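You operate a simulated robot arm through the tools that you are given. There is no shell and no other tool. Be economical: measure what you need, move in short steps, check, and stop when the job is done.

You run a simulated two-armed robot. Do the job below in one go: nothing can be reset, and whatever is moved stays where it is left.

TASK
Put the blue digital gauge from the top of the steel bench on the right end of the side bench and the black digital gauge on the side bench before the controller. Take the green cap and put it on the top of the trolley. Take the orange cap and leave it on the yellow alarm cover. Take the black-capped plug and put it on the blue tape spool. Put the yellow tape spool on the top of the steel bench away on the fourth shelf in the middle bay from the bottom of the parts rack. Put the yellow scrub pad from the top of the steel bench on the side bench before the controller. Put one of the white tubs from the top of the steel bench on the yellow card. Any order will do.

Only the result counts: the job must be done as asked and must still hold three seconds after the hand-in. Knocking over, shifting, dropping, spilling or breaking anything else fails it. Lids that push on must go on centred and level and be pressed home; caps that screw on are set level and turned clockwise until they are tight.

THE ROBOT
Two 7-joint arms with two-finger parallel grippers on one trunk, on a base that drives. Base frame: it is fixed to the floor where the robot stands at the start and does not move with it; the origin is under the middle of the robot, x ahead of it, y to its left, z up; the surface under the hand at the start is at about z = 860. Lengths are in mm, angles in rad, forces in N, time in s.
The left shoulder is at the start at [20, 113, 1222], the right one opposite. With the tool pointing down near the work surface each hand reaches from about 220 to 600 mm from the robot's upright axis, wherever it stands, measured 20 degrees to its own side. Places, roughly: black-capped plug (3x3x4 cm) [800, 1200, 900]; blue tape spool (6x6x2 cm) [-1400, 3600, 1300]; digital gauge [250, 250, 1000]; fourth shelf in the middle bay of the parts rack [-1000, 3500, 1300]; green cap (4x4x3 cm) [300, 800, 900]; orange cap (4x4x3 cm) [400, 800, 900]; right end of the side bench (15x22 cm) [-2560, 3120, 800]; scrub pad [1250, 1750, 1000]; side bench before the controller (34x20 cm) [-3060, 2400, 800]; top of the trolley (76x22 cm) [-1080, 1620, 840]; white tub [250, 500, 1000]; yellow alarm cover [-2750, 3000, 750]; yellow card [-500, -1000, 500]; yellow tape spool (6x6x2 cm) [700, 1300, 900]. Payload 1.57 kg a hand.
The TCP of each hand is the grasp point between the finger pads, 30 mm short of the fingertips. In the tool frame z runs along the fingers and y along their closing line. The gripper opens to 80 mm. The fingers are 17 mm wide and 12 mm thick; the gripper's body (40 by 82 mm) begins 80 mm behind the TCP.
Orientation is told as [roll, pitch, yaw] about the base's x, y, z axes, in that order, counted from this pose: with the fingers straight down and closing along the base's y, the tool's x points along the base's -x, its y along +y and its z along -z.

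THE INTERFACE
- The arms move only by the tool servo_tool. It takes "left_motion", "right_motion" or both (then of equal length, played together; a hand with none holds still); each is one flat list of numbers, 7 for each row, row after row: the turn, a rotation vector about the base's x, y, z in rad, then the shift along the base's x, y, z in m, then the finger opening in m, from 0 to 0.08. In form: [rx, ry, rz, x, y, z, grip, rx, ry, rz, x, y, z, grip, ...]. A call has 1 to 10 rows; each row is the pose to reach, as a shift and turn from the pose commanded when the call began. A row lasts 0.2 s, in which the tool goes at most 50 mm and 0.15 rad; a call with a longer step from one row to the next is refused whole, and so is a gripper value outside its range. A pose out of reach is approached as far as the arm can. The call stops where the force on the tool passes 40 N (or 10 N more than at its start, if that is more) or the arm is blocked; 0.2 s more then pass. Each finger travels about 45 mm/s and halts on what it meets, pressing with about 28 N; the grip force reading is that of the motor and also rises with nothing between the fingers. The clock runs only during rows and for 0.2 s after the last one: add rows that repeat a pose to give the fingers time. The reply holds the time, the measured pose of the TCP, the force on the tool along the base axes, the opening and the grip force, in the units named above and with some noise, with the torque about the TCP (base axes, N m) and any sound that the robot's microphone picked up.
- Cameras (640 x 400 px; columns grow to the right, rows downward): "scene" is now at [82, 49.7, 1346.9]; the picture's right is [0.57, -0.82, 0.00], its down [-0.47, -0.32, -0.82] and it looks along [0.68, 0.47, -0.57] (base axes); focal length 273 px, centre (320, 200). "left" rides on the left gripper at [72, 7, -122] in its tool frame; the picture's right is [-0.09, 1.00, 0.00], its down [-0.84, -0.08, -0.54] and it looks along [-0.54, -0.05, 0.84] (tool axes); focal length 238 px, centre (320, 200). "right" rides on the right gripper at [72, -7, -122] in its tool frame; the picture's right is [0.09, 1.00, 0.00], its down [-0.84, 0.08, -0.54] and it looks along [-0.54, 0.05, 0.84] (tool axes); focal length 238 px, centre (320, 200). There is no depth. A picture from a camera that has moved, and an enlarged one, comes with that camera's place and axes in the base frame and with its lens.
- grab_frame(camera): a new picture of that camera. No time passes.
- move_column(by): slides the trunk up (or, below 0, down) by that many mm; the arms and the scene camera ride with it, the base frame stays. It gives what a move gives, with no picture.
- drive_base(legs): drives the robot by 1 to 6 legs, each [ahead, left, turn to the left] in mm, mm and rad, along the robot's own axes; the way and the turn of a leg run together, so that a leg with both is an arc; at most 1500 mm and 3.142 rad a leg. The arms and the cameras ride along, it lands a little off, and it stops where it bumps. It gives what a move gives.
- turn_head(pan, tilt): turns the head with the scene camera to pan (to the left, within 1.396 rad either way) and tilt (down, from -0.506 to 1.204), counted from straight ahead of the robot. It gives what a move gives.
- zoom(camera, box): a new picture of the part [left, top, right, bottom] of that camera's present view, enlarged. No time passes.
- finish_job(): hands the job in; it is judged then, once.

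Go step by step. Nothing tells you exact positions but the pictures and the camera data: compare them with the known pose of the tool, close in by small moves and look again before you grip or let go. The budget is 483 turns and 246 pictures, counting those below and the enlarged ones. Unless the task says otherwise, let go and move clear before handing in, and close with one line.

The tools are called after ">>>" as name(argument=value, ...) on one line, values as JSON. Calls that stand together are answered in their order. servo_tool: Moves the arms, as the interface text tells. Its arguments: {"type":"object","properties":{"left_motion":{"type":"array","items":{"type":"number"}},"right_motion":{"type":"array","items":{"type":"number"}}},"required":[]} The other tools are called the same way: move_column (by) slides the trunk up or down; drive_base (legs) drives the base; turn_head (pan, tilt) turns the head that bears the scene camera; grab_frame (camera) takes a picture; zoom (camera, box) takes an enlarged picture of a part of a camera's view; finish_job () hands the job in.

At the start:

```text
t: 0.0
left_eef_pos: [373.4, 397.5, 1117.2]
left_tcp_rot: [-0.001, 0.001, 0.001]
left_contact_force: [-0.2, 0.5, -0.3]
left_moment: [-0.03, 0.02, 0.01]
left_finger_gap: 79.8
left_grip_force: 0.0
right_eef_pos: [398.9, 43.5, 1189.5]
right_tcp_rot: [0.0, 0.0, 0.0]
right_contact_force: [-0.7, -0.7, 0.1]
right_moment: [0.02, 0.02, 0.01]
right_finger_gap: 79.8
right_grip_force: 0.0
trunk travel left (down, up): [-275.0, 295.0]
robot x, y, heading: [1.8, -1.3, -0.0]
head pan, tilt: [0.604, 0.606]
```

scene: 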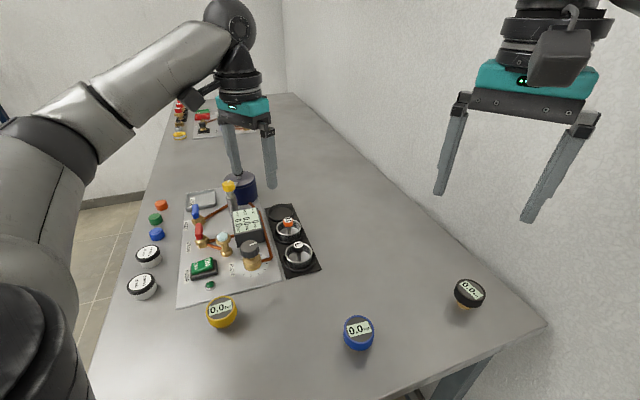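
right: 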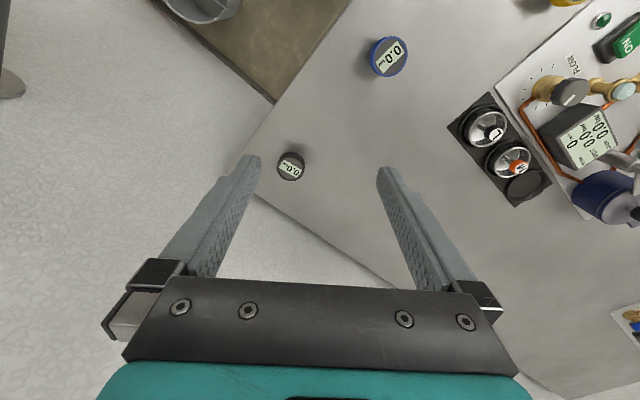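
left: 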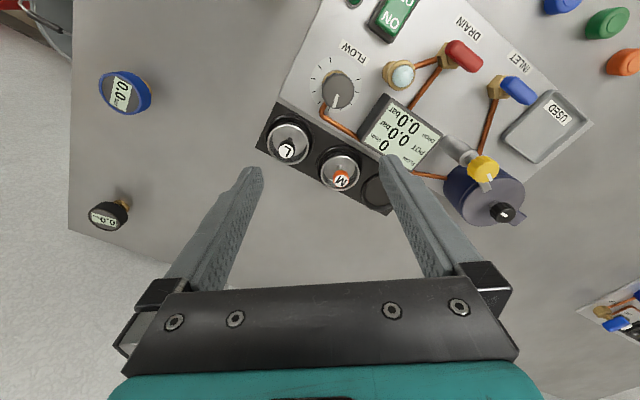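

The bench holds three gauges, two white tubs and three caps near its left edge, with more items at the far end. I'll look closer before moving anything.

>>> zoom(camera="scene", box=[100, 170, 340, 320])

>>> zoom(camera="scene", box=[150, 80, 270, 155])

>>> zoom(camera="scene", box=[320, 260, 520, 385])

```text
2.67 times, centred on (220, 245) of scene
camera zoom: at [82.0, 49.7, 1346.9], right [0.57, -0.82, 0.0], down [-0.47, -0.32, -0.82], along [0.68, 0.47, -0.57], focal length 728 px, centre (587, 80)
```

zoom: 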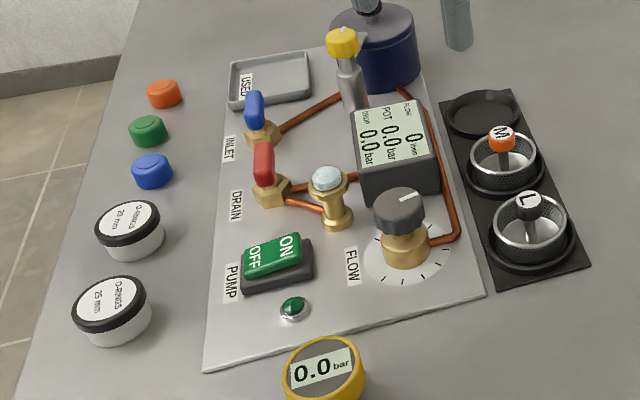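

```text
5.33 times, centred on (210, 118) of scene
camera zoom: at [82.0, 49.7, 1346.9], right [0.57, -0.82, 0.0], down [-0.47, -0.32, -0.82], along [0.68, 0.47, -0.57], focal length 1456 px, centre (907, 640)
```

zoom: 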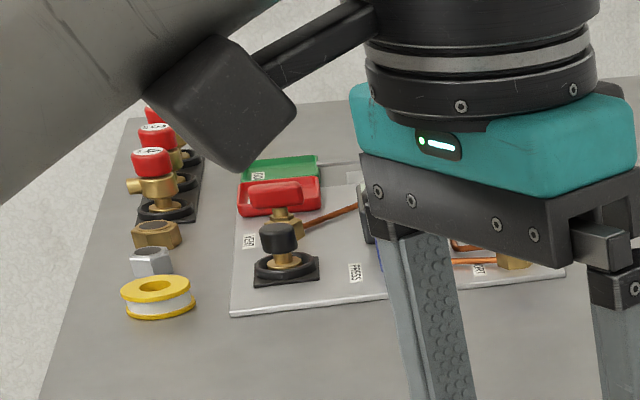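

```text
3.20 times, centred on (420, 322) of scene
camera zoom: at [82.0, 49.7, 1346.9], right [0.57, -0.82, 0.0], down [-0.47, -0.32, -0.82], along [0.68, 0.47, -0.57], focal length 874 px, centre (0, -192)
```

zoom: 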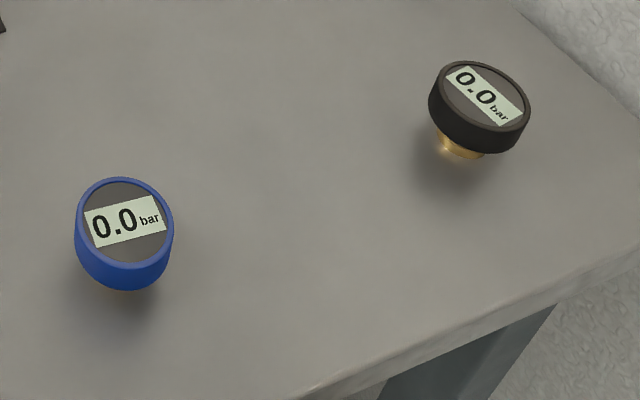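

The blue gauge is at about [328,140] and the black at [520,3], both with tops near z 900. I'll bring the left hand over the blue one and the right hand over the black one.

>>> servo_tool(left_motion=[0, 0, 0, -0.006, -0.037, -0.02, 0.08, 0, 0, 0, -0.013, -0.074, -0.045, 0.08, 0, 0, 0, -0.019, -0.11, -0.067, 0.08, 0, 0, 0, -0.026, -0.147, -0.09, 0.08, 0, 0, 0, -0.032, -0.184, -0.112, 0.08, 0, 0, 0, -0.039, -0.22, -0.134, 0.08, 0, 0, 0, -0.045, -0.257, -0.157, 0.08], right_motion=[0, 0, 0, 0.017, -0.006, -0.033, 0.08, 0, 0, 0, 0.035, -0.011, -0.065, 0.08, 0, 0, 0, 0.052, -0.017, -0.098, 0.08, 0, 0, 0, 0.069, -0.023, -0.13, 0.08, 0, 0, 0, 0.086, -0.029, -0.164, 0.08, 0, 0, 0, 0.104, -0.034, -0.196, 0.08, 0, 0, 0, 0.121, -0.04, -0.229, 0.08])

>>> grab_frame(camera="left")

>>> grab_frame(camera="right")

```text
t: 1.6
left_eef_pos: [328.1, 142.9, 958.4]
left_tcp_rot: [0.0, -0.001, 0.0]
left_contact_force: [0.1, 0.0, 0.0]
left_moment: [0.01, 0.0, 0.0]
left_finger_gap: 79.9
left_grip_force: 0.0
right_eef_pos: [518.7, 3.0, 960.0]
right_tcp_rot: [0.0, -0.001, 0.001]
right_contact_force: [-0.5, -0.8, 0.3]
right_moment: [0.01, 0.0, 0.01]
right_finger_gap: 80.1
right_grip_force: 0.1
trunk travel left (down, up): [-275.0, 295.0]
robot x, y, heading: [0.3, -2.1, 0.0]
head pan, tilt: [0.604, 0.606]
```

```text
239 pictures are left
camera left: at [256.6, 148.2, 1081.6], right [0.09, 1.0, 0.0], down [0.84, -0.08, 0.54], along [0.54, -0.05, -0.84], focal length 238 px, centre (320, 200)
```

left: 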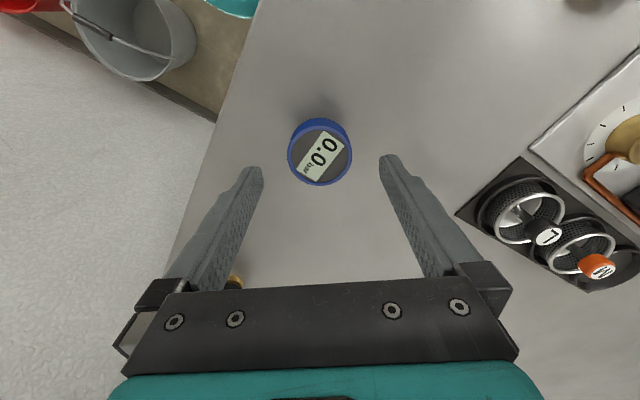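

```text
238 pictures are left
camera right: at [447.7, -2.6, 1082.0], right [-0.09, 1.0, 0.0], down [0.84, 0.08, 0.54], along [0.54, 0.05, -0.84], focal length 238 px, centre (320, 200)
```

right: 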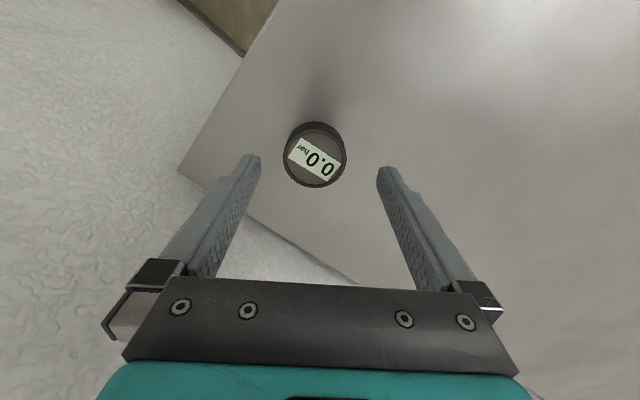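

Both gauges are centred under the hands to within a few mm. I'll descend and close on them.

>>> servo_tool(left_motion=[0, 0, 0, 0.004, -0.001, -0.03, 0.08, 0, 0, 0, 0.004, -0.001, -0.063, 0.08, 0, 0, 0, 0.004, -0.001, -0.063, 0.06, 0, 0, 0, 0.004, -0.001, -0.063, 0.045, 0, 0, 0, 0.004, -0.001, -0.063, 0.03, 0, 0, 0, 0.004, -0.001, -0.063, 0.03, 0, 0, 0, 0.004, -0.001, -0.063, 0.03], right_motion=[0, 0, 0, 0.004, -0.003, -0.03, 0.08, 0, 0, 0, 0.004, -0.003, -0.064, 0.08, 0, 0, 0, 0.004, -0.003, -0.064, 0.06, 0, 0, 0, 0.004, -0.003, -0.064, 0.045, 0, 0, 0, 0.004, -0.003, -0.064, 0.03, 0, 0, 0, 0.004, -0.003, -0.064, 0.03, 0, 0, 0, 0.004, -0.003, -0.064, 0.03])

>>> grab_frame(camera="left")

>>> grab_frame(camera="right")

```text
t: 3.2
left_eef_pos: [332.3, 140.5, 897.6]
left_tcp_rot: [0.0, 0.001, 0.0]
left_contact_force: [0.9, -0.8, -0.3]
left_moment: [0.01, 0.0, 0.01]
left_finger_gap: 50.6
left_grip_force: 28.0
right_eef_pos: [522.9, 0.8, 897.9]
right_tcp_rot: [0.0, 0.001, -0.001]
right_contact_force: [0.5, -0.4, -0.2]
right_moment: [0.0, -0.04, -0.03]
right_finger_gap: 50.6
right_grip_force: 28.0
trunk travel left (down, up): [-275.0, 295.0]
robot x, y, heading: [-0.0, -3.0, -0.004]
head pan, tilt: [0.604, 0.606]
```

```text
237 pictures are left
camera left: at [261.0, 147.6, 1020.8], right [0.09, 1.0, 0.0], down [0.84, -0.08, 0.54], along [0.54, -0.05, -0.84], focal length 238 px, centre (320, 200)
```

left: 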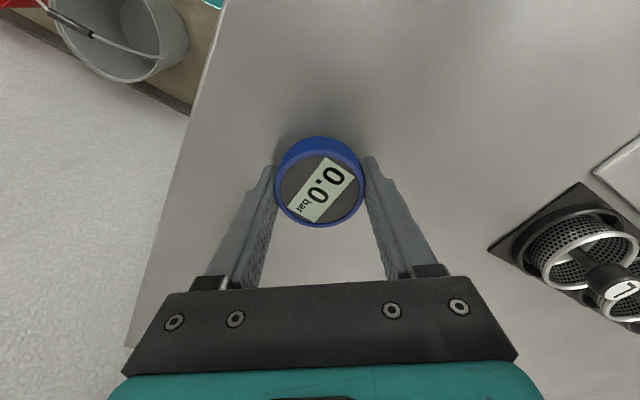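

```text
236 pictures are left
camera right: at [452.2, -4.8, 1017.8], right [-0.09, 1.0, 0.0], down [0.84, 0.08, 0.54], along [0.54, 0.05, -0.84], focal length 238 px, centre (320, 200)
```

right: 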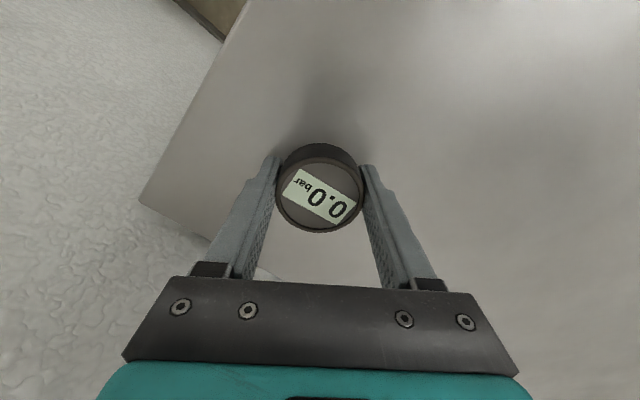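

Both gauges are gripped (50.6 mm). I'll lift straight up and pull the hands in for driving.

>>> servo_tool(left_motion=[0, 0, 0, 0, 0, 0.04, 0.03, 0, 0, 0, 0, 0, 0.08, 0.03, 0, 0, 0, 0, 0, 0.12, 0.03, 0, 0, 0, 0, 0, 0.16, 0.03, 0, 0, 0, 0, 0.01, 0.2, 0.03, 0, 0, 0, 0, 0.02, 0.2, 0.03, 0, 0, 0, 0, 0.02, 0.2, 0.03, 0, 0, 0, 0, 0.02, 0.2, 0.03, 0, 0, 0, 0, 0.02, 0.2, 0.03, 0, 0, 0, 0, 0.02, 0.2, 0.03], right_motion=[0, 0, 0, 0, 0, 0.04, 0.03, 0, 0, 0, 0, 0, 0.08, 0.03, 0, 0, 0, 0, 0, 0.12, 0.03, 0, 0, 0, 0, 0, 0.16, 0.03, 0, 0, 0, 0, 0, 0.2, 0.03, 0, 0, 0, -0.03, -0.03, 0.2, 0.03, 0, 0, 0, -0.06, -0.06, 0.2, 0.03, 0, 0, 0, -0.09, -0.09, 0.2, 0.03, 0, 0, 0, -0.12, -0.12, 0.2, 0.03, 0, 0, 0, -0.15, -0.15, 0.2, 0.03])

>>> turn_head(pan=-1.39, tilt=0.5)

>>> grab_frame(camera="scene")

>>> turn_head(pan=1.39, tilt=0.4)

>>> grab_frame(camera="scene")

```text
t: 5.4
left_eef_pos: [333.6, 157.6, 1099.2]
left_tcp_rot: [0.001, 0.001, 0.0]
left_contact_force: [0.3, -0.5, -2.0]
left_moment: [0.03, -0.01, -0.02]
left_finger_gap: 50.8
left_grip_force: 28.1
right_eef_pos: [371.9, -151.5, 1095.2]
right_tcp_rot: [0.001, 0.001, -0.001]
right_contact_force: [0.3, -0.6, -2.5]
right_moment: [0.0, 0.0, 0.01]
right_finger_gap: 50.6
right_grip_force: 27.8
trunk travel left (down, up): [-275.0, 295.0]
robot x, y, heading: [-2.1, -1.5, 0.001]
head pan, tilt: [0.604, 0.606]
```

```text
t: 7.3
left_eef_pos: [334.4, 160.9, 1097.9]
left_tcp_rot: [0.001, 0.001, 0.001]
left_contact_force: [-0.1, 0.3, -1.9]
left_moment: [-0.01, 0.02, 0.0]
left_finger_gap: 50.6
left_grip_force: 27.7
right_eef_pos: [374.1, -150.7, 1095.3]
right_tcp_rot: [-0.002, 0.001, 0.001]
right_contact_force: [0.3, -0.7, -2.3]
right_moment: [0.02, 0.03, -0.01]
right_finger_gap: 50.5
right_grip_force: 27.9
trunk travel left (down, up): [-275.0, 295.0]
robot x, y, heading: [0.9, -1.5, 0.002]
head pan, tilt: [-1.389, 0.499]
```

```text
235 pictures are left
camera scene: at [26.1, -89.9, 1356.5], right [-0.98, -0.18, 0.0], down [-0.09, 0.47, -0.88], along [0.16, -0.86, -0.48], focal length 273 px, centre (320, 200)
```

scene: 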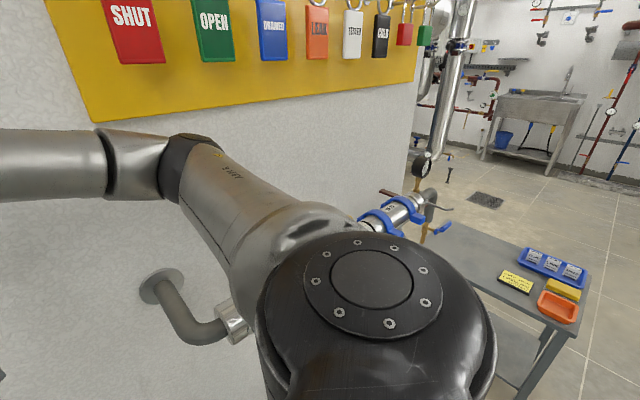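

```text
t: 9.8
left_eef_pos: [333.7, 157.8, 1098.1]
left_tcp_rot: [0.0, 0.0, 0.0]
left_contact_force: [-0.1, -0.1, -2.2]
left_moment: [-0.01, -0.01, -0.01]
left_finger_gap: 50.8
left_grip_force: 27.7
right_eef_pos: [373.3, -151.0, 1094.7]
right_tcp_rot: [0.002, -0.001, 0.0]
right_contact_force: [0.5, -0.3, -2.5]
right_moment: [0.02, -0.01, -0.04]
right_finger_gap: 50.6
right_grip_force: 28.4
trunk travel left (down, up): [-275.0, 295.0]
robot x, y, heading: [-0.3, 1.4, -0.0]
head pan, tilt: [1.389, 0.4]
```

```text
234 pictures are left
camera scene: at [26.4, 90.7, 1365.6], right [0.98, -0.18, 0.0], down [-0.07, -0.38, -0.92], along [0.17, 0.91, -0.39], focal length 273 px, centre (320, 200)
```

scene: 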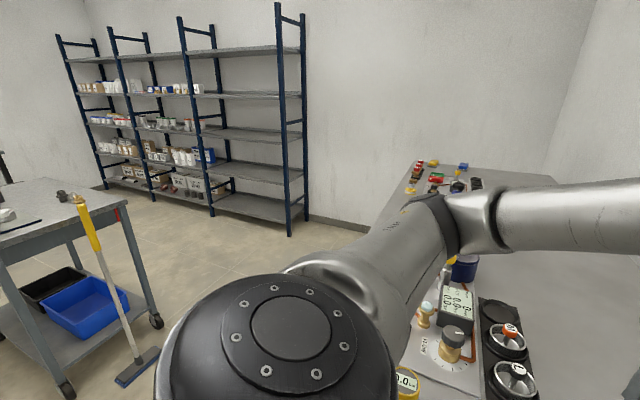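

The parts rack is ahead-left and the trolley is at left with a broom leaning on it. The low table with the yellow card is behind-right. I'll turn to face the side bench and look.

>>> drive_base(legs=[[0, 0, 2.26]])

>>> turn_head(pan=0, tilt=0.3)

>>> grab_frame(camera="scene")

>>> turn_head(pan=0.9, tilt=0.4)

>>> grab_frame(camera="scene")

```text
t: 15.5
left_eef_pos: [-331.1, 164.8, 1098.2]
left_tcp_rot: [0.0, -0.001, 2.233]
left_contact_force: [0.5, 0.0, -2.6]
left_moment: [0.01, 0.01, -0.01]
left_finger_gap: 50.8
left_grip_force: 28.1
right_eef_pos: [-113.0, 386.5, 1096.5]
right_tcp_rot: [0.0, 0.0, 2.234]
right_contact_force: [-0.1, -1.3, -2.1]
right_moment: [0.01, 0.0, 0.01]
right_finger_gap: 50.7
right_grip_force: 28.2
trunk travel left (down, up): [-275.0, 295.0]
robot x, y, heading: [1.8, 3.1, 2.231]
head pan, tilt: [1.389, 0.4]
```

```text
t: 17.0
left_eef_pos: [-330.4, 165.1, 1098.9]
left_tcp_rot: [0.001, 0.0, 2.234]
left_contact_force: [0.1, -0.4, -2.8]
left_moment: [0.0, 0.01, 0.02]
left_finger_gap: 50.8
left_grip_force: 27.8
right_eef_pos: [-111.4, 386.3, 1095.6]
right_tcp_rot: [-0.001, 0.0, 2.234]
right_contact_force: [-0.1, 0.9, -2.4]
right_moment: [0.0, -0.02, -0.02]
right_finger_gap: 50.7
right_grip_force: 27.9
trunk travel left (down, up): [-275.0, 295.0]
robot x, y, heading: [-0.3, -2.5, 2.236]
head pan, tilt: [0.0, 0.3]
```

```text
233 pictures are left
camera scene: at [-64.5, 81.2, 1374.9], right [0.79, 0.62, 0.0], down [0.18, -0.23, -0.96], along [-0.59, 0.75, -0.3], focal length 273 px, centre (320, 200)
```

scene: 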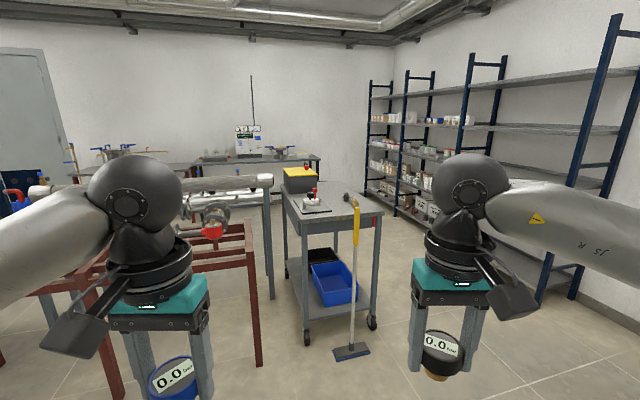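

```text
t: 18.2
left_eef_pos: [-331.6, 164.2, 1099.0]
left_tcp_rot: [0.0, 0.0, 2.235]
left_contact_force: [0.4, 0.4, -2.3]
left_moment: [0.02, 0.01, -0.01]
left_finger_gap: 50.7
left_grip_force: 27.8
right_eef_pos: [-111.5, 387.4, 1095.0]
right_tcp_rot: [0.001, 0.0, 2.233]
right_contact_force: [-0.1, -0.1, -1.9]
right_moment: [0.0, 0.02, -0.01]
right_finger_gap: 50.3
right_grip_force: 28.2
trunk travel left (down, up): [-275.0, 295.0]
robot x, y, heading: [1.1, 0.5, 2.234]
head pan, tilt: [0.901, 0.4]
```

```text
232 pictures are left
camera scene: at [-99.5, 8.4, 1365.6], right [0.01, 1.0, 0.0], down [0.39, 0.0, -0.92], along [-0.92, 0.01, -0.39], focal length 273 px, centre (320, 200)
```

scene: 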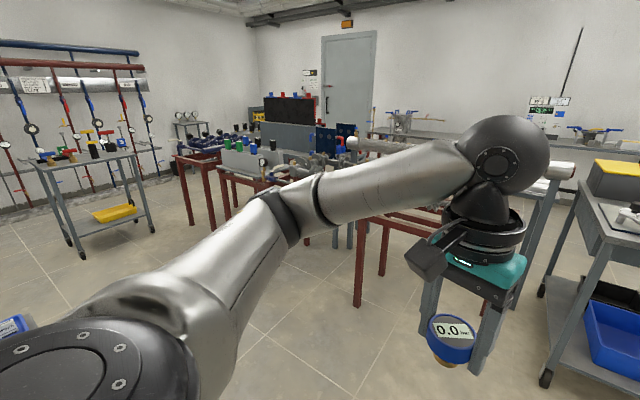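

The side bench with its controller is at the far wall, beyond the trolley and in line with the rack. I'll drive around the trolley through the aisle beside the rack, checking on the way.

>>> drive_base(legs=[[0, 0, 0.277], [700, 0, 0], [0, -1400, 0]])

>>> turn_head(pan=0.3, tilt=0.4)

>>> grab_frame(camera="scene")

```text
t: 29.6
left_eef_pos: [-91.1, 1618.8, 1097.8]
left_tcp_rot: [0.001, 0.0, 2.484]
left_contact_force: [-0.5, -0.1, -2.1]
left_moment: [0.0, 0.02, 0.01]
left_finger_gap: 50.4
left_grip_force: 28.1
right_eef_pos: [67.9, 1886.9, 1094.7]
right_tcp_rot: [0.0, 0.0, 2.483]
right_contact_force: [-0.1, -1.3, -2.8]
right_moment: [-0.03, 0.05, 0.01]
right_finger_gap: 50.4
right_grip_force: 28.2
trunk travel left (down, up): [-275.0, 295.0]
robot x, y, heading: [272.6, 1541.0, 2.484]
head pan, tilt: [0.901, 0.4]
```

```text
t: 30.6
left_eef_pos: [-90.8, 1618.5, 1097.7]
left_tcp_rot: [0.0, -0.001, 2.482]
left_contact_force: [0.0, 1.3, -3.2]
left_moment: [0.0, 0.04, -0.02]
left_finger_gap: 50.4
left_grip_force: 27.8
right_eef_pos: [67.1, 1888.0, 1095.8]
right_tcp_rot: [0.0, 0.0, 2.484]
right_contact_force: [0.0, 0.3, -2.4]
right_moment: [0.0, 0.0, -0.02]
right_finger_gap: 50.7
right_grip_force: 28.2
trunk travel left (down, up): [-275.0, 295.0]
robot x, y, heading: [270.9, 1539.6, 2.484]
head pan, tilt: [0.3, 0.4]
```

```text
231 pictures are left
camera scene: at [175.0, 1578.4, 1365.6], right [0.35, 0.94, 0.0], down [0.36, -0.14, -0.92], along [-0.86, 0.32, -0.39], focal length 273 px, centre (320, 200)
```

scene: 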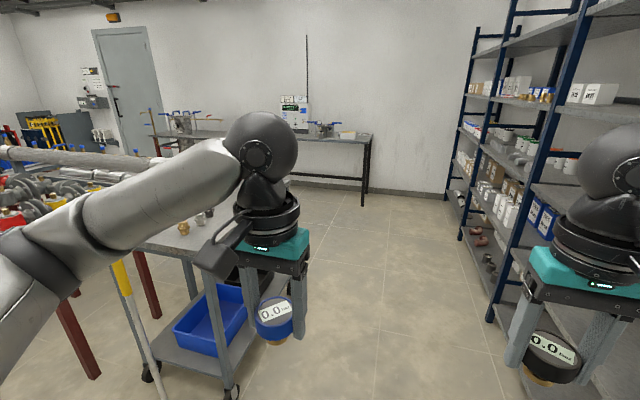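

The aisle is clear. I'll drive on towards the side bench's right end.

>>> drive_base(legs=[[0, 0, 0.02], [1500, 0, 0], [700, 0, 0]])

>>> turn_head(pan=0.35, tilt=0.5)

>>> grab_frame(camera="scene")

```text
t: 41.8
left_eef_pos: [-1826.2, 2936.2, 1097.8]
left_tcp_rot: [-0.001, 0.0, 2.482]
left_contact_force: [-0.4, -0.5, -2.0]
left_moment: [0.0, 0.02, -0.02]
left_finger_gap: 50.5
left_grip_force: 28.4
right_eef_pos: [-1667.2, 3205.2, 1095.4]
right_tcp_rot: [-0.002, 0.0, 2.485]
right_contact_force: [-1.1, -0.5, -1.1]
right_moment: [0.01, -0.03, 0.02]
right_finger_gap: 50.5
right_grip_force: 28.1
trunk travel left (down, up): [-275.0, 295.0]
robot x, y, heading: [-1467.9, 2853.7, 2.484]
head pan, tilt: [0.3, 0.4]
```

```text
t: 42.4
left_eef_pos: [-1824.8, 2934.8, 1099.2]
left_tcp_rot: [0.001, -0.001, 2.483]
left_contact_force: [0.2, -1.3, -2.0]
left_moment: [-0.01, -0.03, 0.0]
left_finger_gap: 50.6
left_grip_force: 28.1
right_eef_pos: [-1667.9, 3204.2, 1094.8]
right_tcp_rot: [0.0, 0.001, 2.484]
right_contact_force: [-0.4, -0.2, -1.4]
right_moment: [0.02, -0.02, -0.02]
right_finger_gap: 50.6
right_grip_force: 28.1
trunk travel left (down, up): [-275.0, 295.0]
robot x, y, heading: [-1462.0, 2854.9, 2.484]
head pan, tilt: [0.351, 0.499]
```

```text
230 pictures are left
camera scene: at [-1559.6, 2890.3, 1356.5], right [0.3, 0.95, 0.0], down [0.46, -0.14, -0.88], along [-0.84, 0.27, -0.48], focal length 273 px, centre (320, 200)
```

scene: 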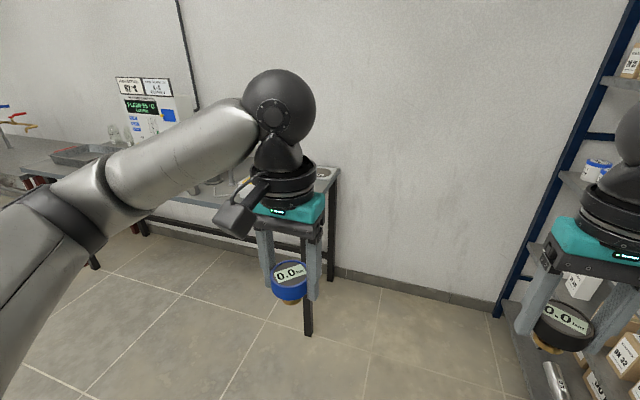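

The side bench's right end is ahead-left, hidden by my left arm. I'll strafe left and go a little ahead, then look.

>>> drive_base(legs=[[0, 400, 0], [350, 0, 0]])

>>> turn_head(pan=0.0, tilt=0.6)

>>> grab_frame(camera="scene")

>>> turn_head(pan=1.1, tilt=0.4)

>>> grab_frame(camera="scene")

```text
t: 46.8
left_eef_pos: [-2345.1, 2835.7, 1098.5]
left_tcp_rot: [0.0, 0.0, 2.475]
left_contact_force: [-0.9, 0.6, -2.2]
left_moment: [0.01, 0.02, -0.02]
left_finger_gap: 50.6
left_grip_force: 27.8
right_eef_pos: [-2184.3, 3103.1, 1095.8]
right_tcp_rot: [0.0, -0.001, 2.475]
right_contact_force: [0.1, 0.4, -2.1]
right_moment: [-0.04, -0.03, -0.02]
right_finger_gap: 50.5
right_grip_force: 28.0
trunk travel left (down, up): [-275.0, 295.0]
robot x, y, heading: [-1985.9, 2751.5, 2.473]
head pan, tilt: [0.351, 0.499]
```

```text
t: 47.6
left_eef_pos: [-2344.2, 2835.7, 1099.7]
left_tcp_rot: [0.0, -0.001, 2.476]
left_contact_force: [-0.1, -0.6, -2.3]
left_moment: [-0.01, 0.01, 0.01]
left_finger_gap: 50.5
left_grip_force: 28.2
right_eef_pos: [-2183.7, 3103.5, 1096.6]
right_tcp_rot: [0.0, 0.0, 2.475]
right_contact_force: [0.3, 0.6, -2.1]
right_moment: [-0.01, 0.0, -0.01]
right_finger_gap: 50.6
right_grip_force: 27.7
trunk travel left (down, up): [-275.0, 295.0]
robot x, y, heading: [-1983.3, 2755.3, 2.474]
head pan, tilt: [0.0, 0.6]
```

```text
229 pictures are left
camera scene: at [-2062.0, 2814.4, 1347.4], right [0.62, 0.79, 0.0], down [0.44, -0.35, -0.83], along [-0.65, 0.51, -0.56], focal length 273 px, centre (320, 200)
```

scene: 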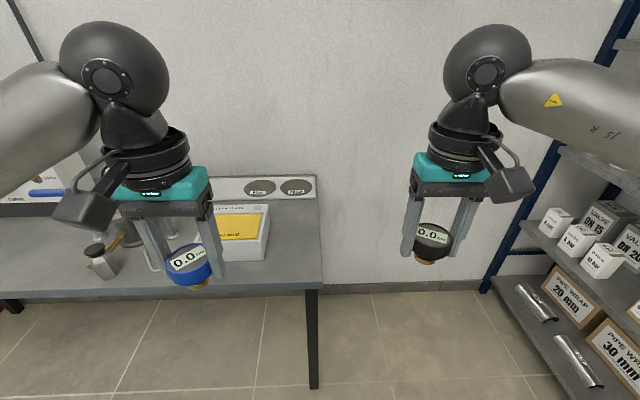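

```text
t: 49.0
left_eef_pos: [-2343.9, 2835.8, 1098.1]
left_tcp_rot: [0.0, 0.001, 2.475]
left_contact_force: [0.1, -0.3, -2.0]
left_moment: [0.03, 0.03, 0.03]
left_finger_gap: 50.7
left_grip_force: 28.3
right_eef_pos: [-2183.9, 3102.9, 1095.1]
right_tcp_rot: [0.0, 0.001, 2.474]
right_contact_force: [-0.1, -0.2, -2.1]
right_moment: [-0.02, -0.02, 0.02]
right_finger_gap: 50.7
right_grip_force: 27.8
trunk travel left (down, up): [-275.0, 295.0]
robot x, y, heading: [-1983.5, 2753.1, 2.471]
head pan, tilt: [1.1, 0.4]
```

```text
228 pictures are left
camera scene: at [-2076.7, 2721.0, 1365.6], right [-0.42, 0.91, 0.0], down [0.35, 0.16, -0.92], along [-0.84, -0.39, -0.39], focal length 273 px, centre (320, 200)
```

scene: 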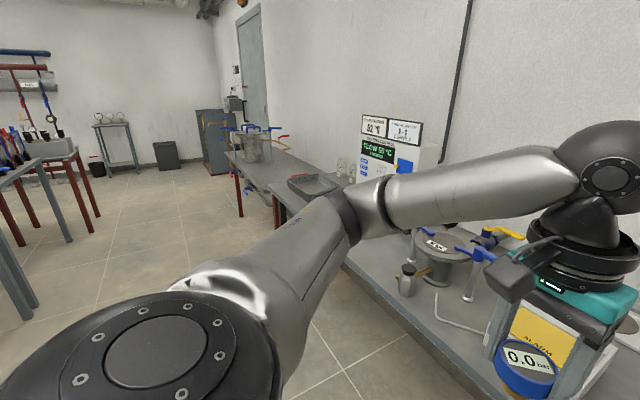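

The free strip between the alarm box and the bench's right edge is the target for the blue gauge. I'll drive a little ahead, lower the trunk and look with the left hand camera.

>>> drive_base(legs=[[150, 0, 0.03]])

>>> move_column(by=-100)

>>> turn_head(pan=0.0, tilt=0.9)

>>> grab_frame(camera="scene")

>>> grab_frame(camera="left")

```text
t: 50.3
left_eef_pos: [-2466.6, 2913.8, 1098.8]
left_tcp_rot: [0.0, 0.0, 2.507]
left_contact_force: [-0.1, 0.2, -1.4]
left_moment: [-0.02, -0.02, -0.01]
left_finger_gap: 50.5
left_grip_force: 28.0
right_eef_pos: [-2314.3, 3188.6, 1095.7]
right_tcp_rot: [0.001, 0.003, 2.506]
right_contact_force: [0.2, 0.0, -1.9]
right_moment: [-0.03, -0.06, 0.0]
right_finger_gap: 50.9
right_grip_force: 28.1
trunk travel left (down, up): [-275.0, 295.0]
robot x, y, heading: [-2103.3, 2841.9, 2.512]
head pan, tilt: [1.1, 0.4]
```

```text
t: 51.6
left_eef_pos: [-2465.9, 2914.2, 1000.0]
left_tcp_rot: [0.001, 0.0, 2.506]
left_contact_force: [-0.3, 0.6, -2.4]
left_moment: [-0.03, 0.02, -0.01]
left_finger_gap: 50.6
left_grip_force: 27.7
right_eef_pos: [-2314.0, 3186.1, 996.2]
right_tcp_rot: [0.002, -0.001, 2.506]
right_contact_force: [0.1, 0.4, -2.0]
right_moment: [0.02, 0.01, 0.01]
right_finger_gap: 50.7
right_grip_force: 27.9
trunk travel left (down, up): [-175.0, 395.0]
robot x, y, heading: [-2103.0, 2844.0, 2.508]
head pan, tilt: [1.1, 0.4]
```

```text
t: 53.0
left_eef_pos: [-2465.7, 2912.8, 997.7]
left_tcp_rot: [-0.001, 0.0, 2.507]
left_contact_force: [0.3, 0.9, -2.5]
left_moment: [0.01, -0.02, 0.0]
left_finger_gap: 50.7
left_grip_force: 27.9
right_eef_pos: [-2314.1, 3187.1, 995.5]
right_tcp_rot: [0.0, 0.0, 2.508]
right_contact_force: [0.3, -0.5, -2.1]
right_moment: [-0.01, -0.01, -0.03]
right_finger_gap: 50.7
right_grip_force: 28.3
trunk travel left (down, up): [-175.0, 395.0]
robot x, y, heading: [-2104.9, 2846.4, 2.504]
head pan, tilt: [0.0, 0.901]
```

```text
227 pictures are left
camera scene: at [-2171.9, 2894.6, 1222.6], right [0.59, 0.81, 0.0], down [0.63, -0.46, -0.62], along [-0.5, 0.37, -0.78], focal length 273 px, centre (320, 200)
```

scene: 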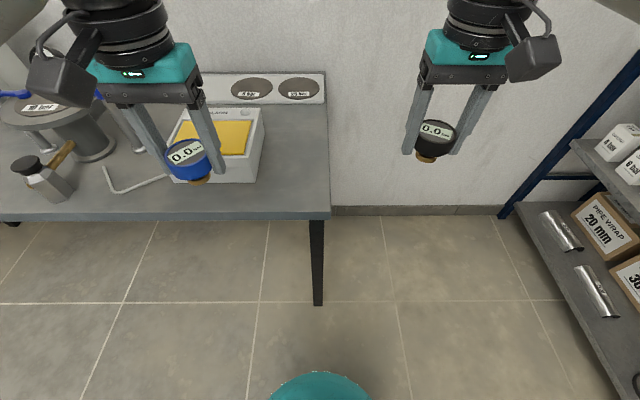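

```text
226 pictures are left
camera left: at [-2411.8, 2866.3, 1121.7], right [-0.67, -0.75, 0.0], down [-0.63, 0.56, 0.54], along [-0.4, 0.36, -0.84], focal length 238 px, centre (320, 200)
```

left: 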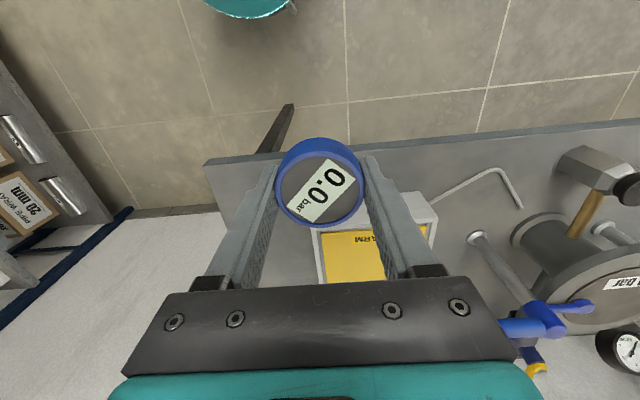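

The bench top is at about z 795 with its front corner near [-2400,3087]. I'll take the blue gauge over [-2535,3108] and check.

>>> servo_tool(left_motion=[0, 0, 0, -0.013, 0.039, 0, 0.03, 0, 0, 0, -0.026, 0.078, 0, 0.03, 0, 0, 0, -0.039, 0.117, 0, 0.03, 0, 0, 0, -0.053, 0.156, 0, 0.03, 0, 0, 0, -0.067, 0.196, -0.03, 0.03, 0, 0, 0, -0.067, 0.196, -0.075, 0.03])

>>> grab_frame(camera="left")

>>> grab_frame(camera="scene")

```text
refused: row 5 steps farther than a row can; nothing moved
```

```text
225 pictures are left
camera left: at [-2411.8, 2866.3, 1121.7], right [-0.67, -0.75, 0.0], down [-0.63, 0.56, 0.54], along [-0.4, 0.36, -0.84], focal length 238 px, centre (320, 200)
```

left: 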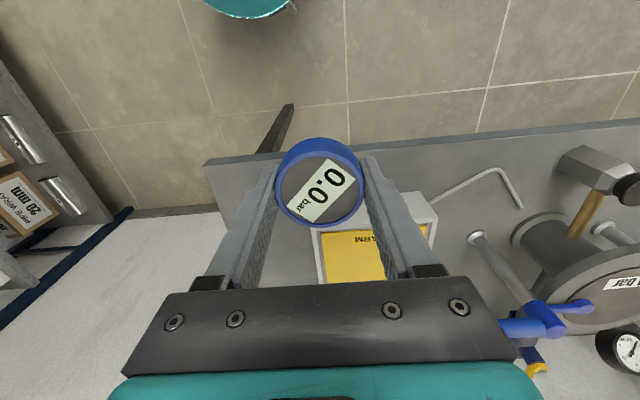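

```text
224 pictures are left
camera scene: at [-2171.9, 2894.6, 1222.6], right [0.59, 0.81, 0.0], down [0.63, -0.46, -0.62], along [-0.5, 0.37, -0.78], focal length 273 px, centre (320, 200)
```

scene: 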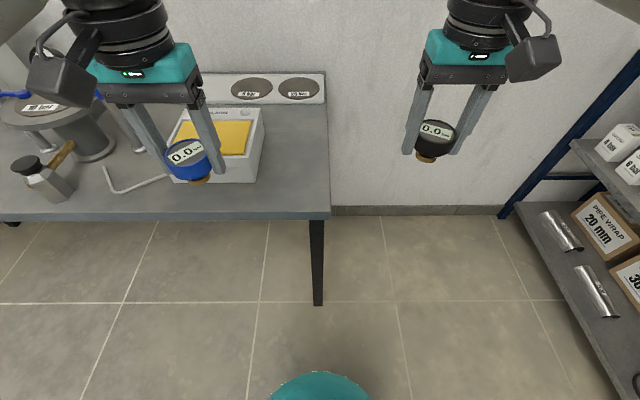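

That step was a touch too long, so I'll redo it with shorter steps.

>>> servo_tool(left_motion=[0, 0, 0, -0.013, 0.039, 0, 0.03, 0, 0, 0, -0.026, 0.078, 0, 0.03, 0, 0, 0, -0.039, 0.117, 0, 0.03, 0, 0, 0, -0.053, 0.156, 0, 0.03, 0, 0, 0, -0.067, 0.196, -0.0, 0.03, 0, 0, 0, -0.067, 0.196, -0.04, 0.03, 0, 0, 0, -0.067, 0.196, -0.08, 0.03])

>>> grab_frame(camera="left")

>>> grab_frame(camera="scene")

```text
t: 54.6
left_eef_pos: [-2530.3, 3111.1, 916.8]
left_tcp_rot: [-0.001, 0.0, 2.505]
left_contact_force: [-0.2, 0.7, -1.5]
left_moment: [0.02, -0.03, 0.0]
left_finger_gap: 50.5
left_grip_force: 28.6
right_eef_pos: [-2314.1, 3187.9, 995.5]
right_tcp_rot: [0.0, 0.0, 2.506]
right_contact_force: [-0.9, -0.4, -2.1]
right_moment: [0.0, 0.01, -0.01]
right_finger_gap: 50.5
right_grip_force: 27.5
trunk travel left (down, up): [-175.0, 395.0]
robot x, y, heading: [-2099.7, 2842.9, 2.507]
head pan, tilt: [0.0, 0.901]
```

```text
223 pictures are left
camera left: at [-2477.2, 3062.5, 1041.5], right [-0.67, -0.75, 0.0], down [-0.63, 0.56, 0.54], along [-0.4, 0.36, -0.84], focal length 238 px, centre (320, 200)
```

left: 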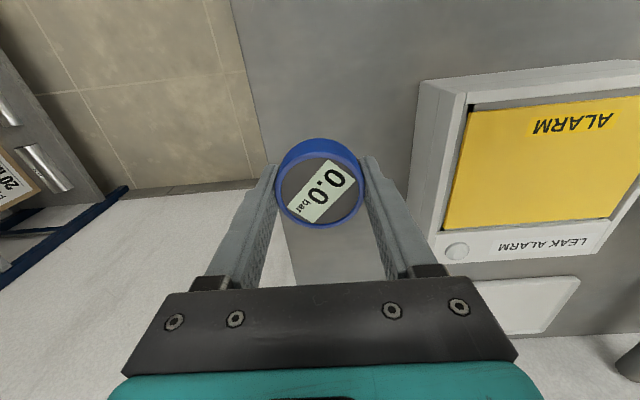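

```text
222 pictures are left
camera scene: at [-2172.0, 2894.7, 1222.6], right [0.59, 0.8, 0.0], down [0.63, -0.47, -0.62], along [-0.5, 0.37, -0.78], focal length 273 px, centre (320, 200)
```

scene: 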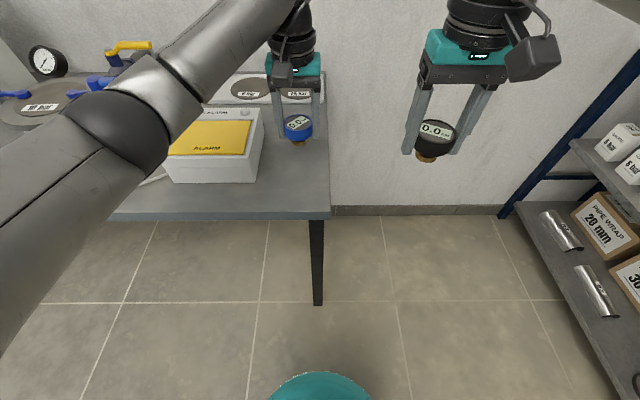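

It's positioned well between the box and the edge. I'll lower until I feel contact.

>>> servo_tool(left_motion=[0, 0, 0, 0, 0, -0.035, 0.03, 0, 0, 0, 0, 0, -0.07, 0.03, 0, 0, 0, 0, 0, -0.076, 0.03, 0, 0, 0, 0, 0, -0.08, 0.03, 0, 0, 0, 0, 0, -0.084, 0.03, 0, 0, 0, 0, 0, -0.088, 0.03, 0, 0, 0, 0, 0, -0.092, 0.03])

```text
t: 56.2
left_eef_pos: [-2531.8, 3110.7, 830.6]
left_tcp_rot: [-0.002, -0.006, 2.504]
left_contact_force: [0.9, -0.8, 26.6]
left_moment: [-0.75, 0.13, 0.05]
left_finger_gap: 51.1
left_grip_force: 21.3
right_eef_pos: [-2312.3, 3186.3, 995.9]
right_tcp_rot: [0.001, -0.003, 2.507]
right_contact_force: [-0.1, 0.3, -2.4]
right_moment: [0.01, 0.0, -0.06]
right_finger_gap: 50.2
right_grip_force: 28.2
trunk travel left (down, up): [-175.0, 395.0]
robot x, y, heading: [-2101.4, 2846.0, 2.507]
head pan, tilt: [0.0, 0.901]
```

It's touching at TCP z≈831, so the bench is near 794. I'll ease off, release and rise.

>>> servo_tool(left_motion=[0, 0, 0, 0, 0, 0.006, 0.03, 0, 0, 0, 0, 0, 0.006, 0.045, 0, 0, 0, 0, 0, 0.006, 0.06, 0, 0, 0, 0, 0, 0.006, 0.068, 0, 0, 0, 0, 0, 0.006, 0.068, 0, 0, 0, 0, 0, 0.04, 0.068, 0, 0, 0, 0, 0, 0.08, 0.068, 0, 0, 0, 0, 0, 0.12, 0.068, 0, 0, 0, 0, 0, 0.16, 0.068])

>>> grab_frame(camera="left")

>>> grab_frame(camera="scene")

```text
t: 58.2
left_eef_pos: [-2532.0, 3112.2, 986.8]
left_tcp_rot: [0.0, 0.003, 2.507]
left_contact_force: [-0.6, 0.2, 0.2]
left_moment: [0.01, 0.01, -0.02]
left_finger_gap: 67.9
left_grip_force: 0.1
right_eef_pos: [-2313.1, 3186.6, 995.6]
right_tcp_rot: [0.001, -0.001, 2.506]
right_contact_force: [-0.7, 0.0, -2.8]
right_moment: [-0.01, 0.01, -0.03]
right_finger_gap: 50.8
right_grip_force: 28.4
trunk travel left (down, up): [-175.0, 395.0]
robot x, y, heading: [-2103.4, 2846.9, 2.501]
head pan, tilt: [0.0, 0.901]
```

```text
221 pictures are left
camera left: at [-2478.5, 3063.6, 1110.0], right [-0.67, -0.75, 0.0], down [-0.63, 0.56, 0.54], along [-0.4, 0.36, -0.84], focal length 238 px, centre (320, 200)
```

left: 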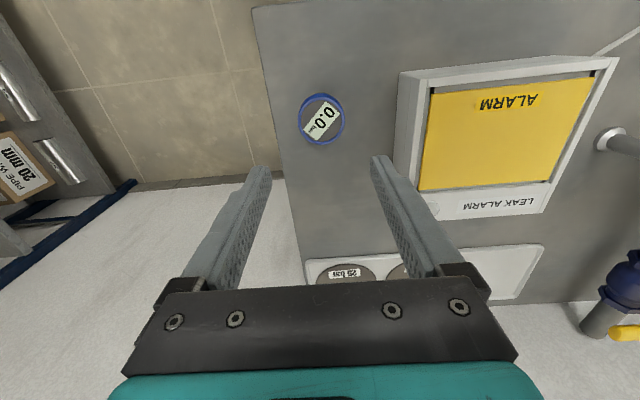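

```text
220 pictures are left
camera scene: at [-2171.6, 2894.5, 1222.6], right [0.59, 0.8, 0.0], down [0.63, -0.47, -0.62], along [-0.5, 0.37, -0.78], focal length 273 px, centre (320, 200)
```

scene: 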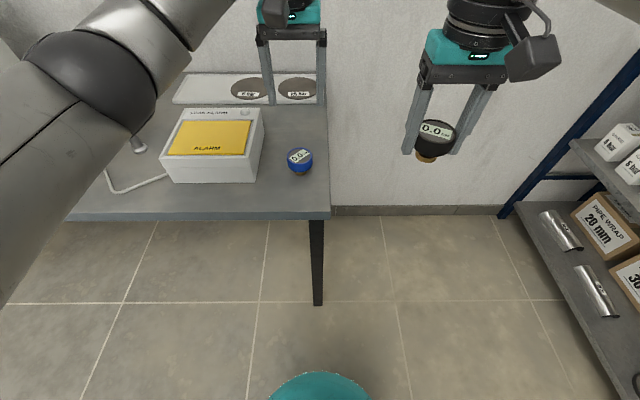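

The blue gauge stands upright at the bench's right end. I'll retract the left hand and move along the bench to the controller.

>>> servo_tool(left_motion=[0, 0, 0, 0.013, -0.039, 0.02, 0.068, 0, 0, 0, 0.026, -0.078, 0.04, 0.068, 0, 0, 0, 0.039, -0.117, 0.04, 0.068, 0, 0, 0, 0.053, -0.156, 0.04, 0.068, 0, 0, 0, 0.069, -0.198, 0.04, 0.068])

>>> move_column(by=100)

>>> drive_base(legs=[[-150, 0, 0], [0, 700, 0]])

>>> turn_head(pan=0.0, tilt=0.6)

>>> grab_frame(camera="scene")

```text
t: 59.4
left_eef_pos: [-2463.4, 2911.2, 1025.4]
left_tcp_rot: [0.0, -0.001, 2.504]
left_contact_force: [-0.4, 0.1, -0.4]
left_moment: [0.01, -0.04, 0.02]
left_finger_gap: 68.0
left_grip_force: 0.0
right_eef_pos: [-2313.6, 3185.2, 995.5]
right_tcp_rot: [0.001, 0.001, 2.506]
right_contact_force: [1.1, -0.3, -1.6]
right_moment: [-0.01, -0.03, -0.04]
right_finger_gap: 50.7
right_grip_force: 28.5
trunk travel left (down, up): [-175.0, 395.0]
robot x, y, heading: [-2094.3, 2841.8, 2.506]
head pan, tilt: [0.0, 0.901]
```

```text
t: 60.7
left_eef_pos: [-2464.9, 2910.6, 1126.2]
left_tcp_rot: [0.0, 0.0, 2.506]
left_contact_force: [0.2, 0.5, 0.5]
left_moment: [0.01, 0.03, -0.04]
left_finger_gap: 67.8
left_grip_force: 0.0
right_eef_pos: [-2314.6, 3187.0, 1095.8]
right_tcp_rot: [0.0, -0.001, 2.506]
right_contact_force: [0.0, 0.4, -2.9]
right_moment: [-0.03, -0.03, 0.0]
right_finger_gap: 51.0
right_grip_force: 27.5
trunk travel left (down, up): [-275.0, 295.0]
robot x, y, heading: [-2102.0, 2845.0, 2.505]
head pan, tilt: [0.0, 0.901]
```

```text
t: 65.5
left_eef_pos: [-2760.1, 2263.1, 1124.8]
left_tcp_rot: [0.001, 0.0, 2.504]
left_contact_force: [0.4, -0.6, 0.1]
left_moment: [0.01, 0.02, -0.02]
left_finger_gap: 68.1
left_grip_force: 0.1
right_eef_pos: [-2608.5, 2539.0, 1095.9]
right_tcp_rot: [-0.002, 0.001, 2.504]
right_contact_force: [-0.2, -0.4, -2.2]
right_moment: [0.0, -0.03, -0.02]
right_finger_gap: 50.5
right_grip_force: 28.7
trunk travel left (down, up): [-275.0, 295.0]
robot x, y, heading: [-2396.7, 2193.4, 2.503]
head pan, tilt: [0.0, 0.901]
```

```text
t: 66.3
left_eef_pos: [-2759.3, 2263.0, 1124.4]
left_tcp_rot: [0.0, 0.0, 2.503]
left_contact_force: [0.7, 0.9, 0.0]
left_moment: [0.01, 0.01, 0.01]
left_finger_gap: 67.6
left_grip_force: 0.1
right_eef_pos: [-2608.0, 2539.1, 1096.2]
right_tcp_rot: [-0.001, 0.0, 2.502]
right_contact_force: [0.6, 0.0, -3.2]
right_moment: [0.0, 0.0, 0.01]
right_finger_gap: 50.4
right_grip_force: 27.6
trunk travel left (down, up): [-275.0, 295.0]
robot x, y, heading: [-2397.3, 2194.8, 2.501]
head pan, tilt: [0.0, 0.6]
```

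```text
219 pictures are left
camera scene: at [-2477.0, 2253.5, 1347.3], right [0.6, 0.8, 0.0], down [0.45, -0.34, -0.82], along [-0.66, 0.49, -0.57], focal length 273 px, centre (320, 200)
```

scene: 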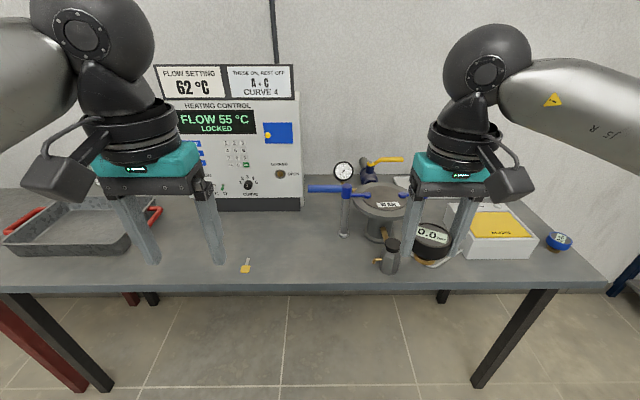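

The controller and the bench area in front of it are visible, with a small brass key lying there to avoid. I'll shift left and ahead so the right hand can set the black gauge right of the key.

>>> drive_base(legs=[[0, 230, 0], [140, 0, 0]])

>>> move_column(by=-100)

>>> turn_head(pan=0.0, tilt=0.8)

>>> grab_frame(camera="scene")

```text
t: 68.9
left_eef_pos: [-3004.8, 2165.9, 1124.8]
left_tcp_rot: [-0.001, 0.0, 2.502]
left_contact_force: [-1.0, 0.0, 0.1]
left_moment: [-0.01, -0.05, -0.02]
left_finger_gap: 68.3
left_grip_force: 0.1
right_eef_pos: [-2851.7, 2441.8, 1095.7]
right_tcp_rot: [0.0, 0.001, 2.503]
right_contact_force: [-0.4, -0.1, -1.1]
right_moment: [0.01, -0.02, -0.04]
right_finger_gap: 50.5
right_grip_force: 28.0
trunk travel left (down, up): [-275.0, 295.0]
robot x, y, heading: [-2640.7, 2097.8, 2.503]
head pan, tilt: [0.0, 0.6]
```

```text
t: 70.3
left_eef_pos: [-3003.5, 2165.9, 1025.1]
left_tcp_rot: [-0.001, -0.001, 2.501]
left_contact_force: [0.0, 0.1, 0.3]
left_moment: [0.02, 0.0, 0.01]
left_finger_gap: 68.1
left_grip_force: 0.0
right_eef_pos: [-2852.3, 2440.2, 995.4]
right_tcp_rot: [0.001, -0.001, 2.503]
right_contact_force: [0.3, 0.2, -2.1]
right_moment: [-0.05, 0.03, 0.02]
right_finger_gap: 50.7
right_grip_force: 27.8
trunk travel left (down, up): [-175.0, 395.0]
robot x, y, heading: [-2640.5, 2098.3, 2.503]
head pan, tilt: [0.0, 0.6]
```

```text
t: 71.0
left_eef_pos: [-3004.3, 2165.2, 1024.2]
left_tcp_rot: [0.001, 0.001, 2.501]
left_contact_force: [0.7, -0.1, 0.6]
left_moment: [0.02, 0.01, 0.0]
left_finger_gap: 68.1
left_grip_force: 0.0
right_eef_pos: [-2851.2, 2441.1, 994.9]
right_tcp_rot: [0.0, -0.002, 2.503]
right_contact_force: [-0.6, -0.1, -2.1]
right_moment: [0.03, 0.0, 0.01]
right_finger_gap: 50.8
right_grip_force: 28.2
trunk travel left (down, up): [-175.0, 395.0]
robot x, y, heading: [-2645.2, 2097.9, 2.5]
head pan, tilt: [0.0, 0.799]
```

```text
218 pictures are left
camera scene: at [-2715.6, 2151.0, 1230.6], right [0.6, 0.8, 0.0], down [0.57, -0.43, -0.7], along [-0.56, 0.42, -0.72], focal length 273 px, centre (320, 200)
```

scene: 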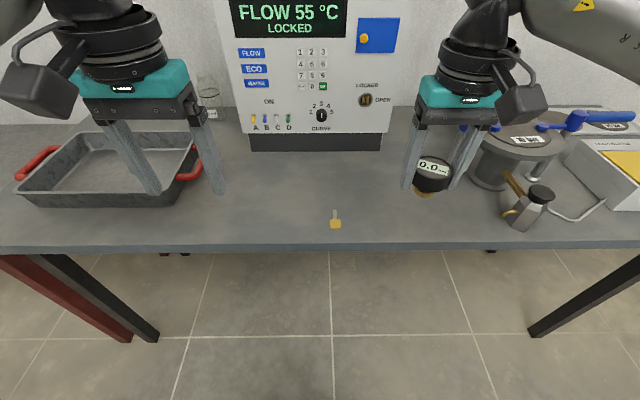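

The target spot right of the key is clear. I'm taking the black gauge to [-3025,2499].

>>> servo_tool(right_motion=[0, 0, 0, -0.035, 0.012, 0, 0.03, 0, 0, 0, -0.07, 0.023, 0, 0.03, 0, 0, 0, -0.105, 0.035, 0, 0.03, 0, 0, 0, -0.14, 0.047, 0, 0.03, 0, 0, 0, -0.174, 0.058, 0, 0.03, 0, 0, 0, -0.174, 0.058, -0.045, 0.03, 0, 0, 0, -0.174, 0.058, -0.09, 0.03])

>>> grab_frame(camera="right")

```text
t: 72.6
left_eef_pos: [-3003.5, 2165.9, 1025.8]
left_tcp_rot: [0.001, 0.0, 2.502]
left_contact_force: [-0.2, 0.2, -0.5]
left_moment: [0.0, -0.04, 0.02]
left_finger_gap: 68.1
left_grip_force: 0.0
right_eef_pos: [-3026.7, 2495.7, 903.8]
right_tcp_rot: [-0.001, -0.001, 2.503]
right_contact_force: [0.3, -1.2, -2.2]
right_moment: [0.0, -0.03, 0.03]
right_finger_gap: 50.5
right_grip_force: 28.1
trunk travel left (down, up): [-175.0, 395.0]
robot x, y, heading: [-2642.0, 2097.4, 2.497]
head pan, tilt: [0.0, 0.799]
```

```text
217 pictures are left
camera right: at [-2964.5, 2459.0, 1024.8], right [-0.52, -0.85, 0.0], down [-0.72, 0.44, 0.54], along [-0.46, 0.28, -0.84], focal length 238 px, centre (320, 200)
```

right: 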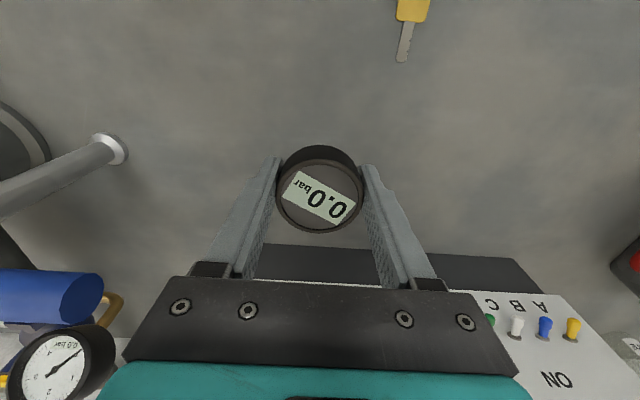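

There's plenty of clearance. Now lowering to contact.

>>> servo_tool(right_motion=[0, 0, 0, 0, 0, -0.035, 0.03, 0, 0, 0, 0, 0, -0.064, 0.03, 0, 0, 0, 0, 0, -0.07, 0.03, 0, 0, 0, 0, 0, -0.074, 0.03, 0, 0, 0, 0, 0, -0.077, 0.03])

```text
t: 73.8
left_eef_pos: [-3002.3, 2165.1, 1026.2]
left_tcp_rot: [0.0, 0.0, 2.5]
left_contact_force: [0.1, 0.1, -0.3]
left_moment: [0.03, -0.01, 0.0]
left_finger_gap: 68.2
left_grip_force: 0.1
right_eef_pos: [-3026.9, 2498.7, 833.0]
right_tcp_rot: [0.002, -0.008, 2.503]
right_contact_force: [-0.1, 1.5, 29.6]
right_moment: [0.1, 0.07, -0.02]
right_finger_gap: 50.9
right_grip_force: 27.8
trunk travel left (down, up): [-175.0, 395.0]
robot x, y, heading: [-2642.4, 2096.1, 2.498]
head pan, tilt: [0.0, 0.799]
```

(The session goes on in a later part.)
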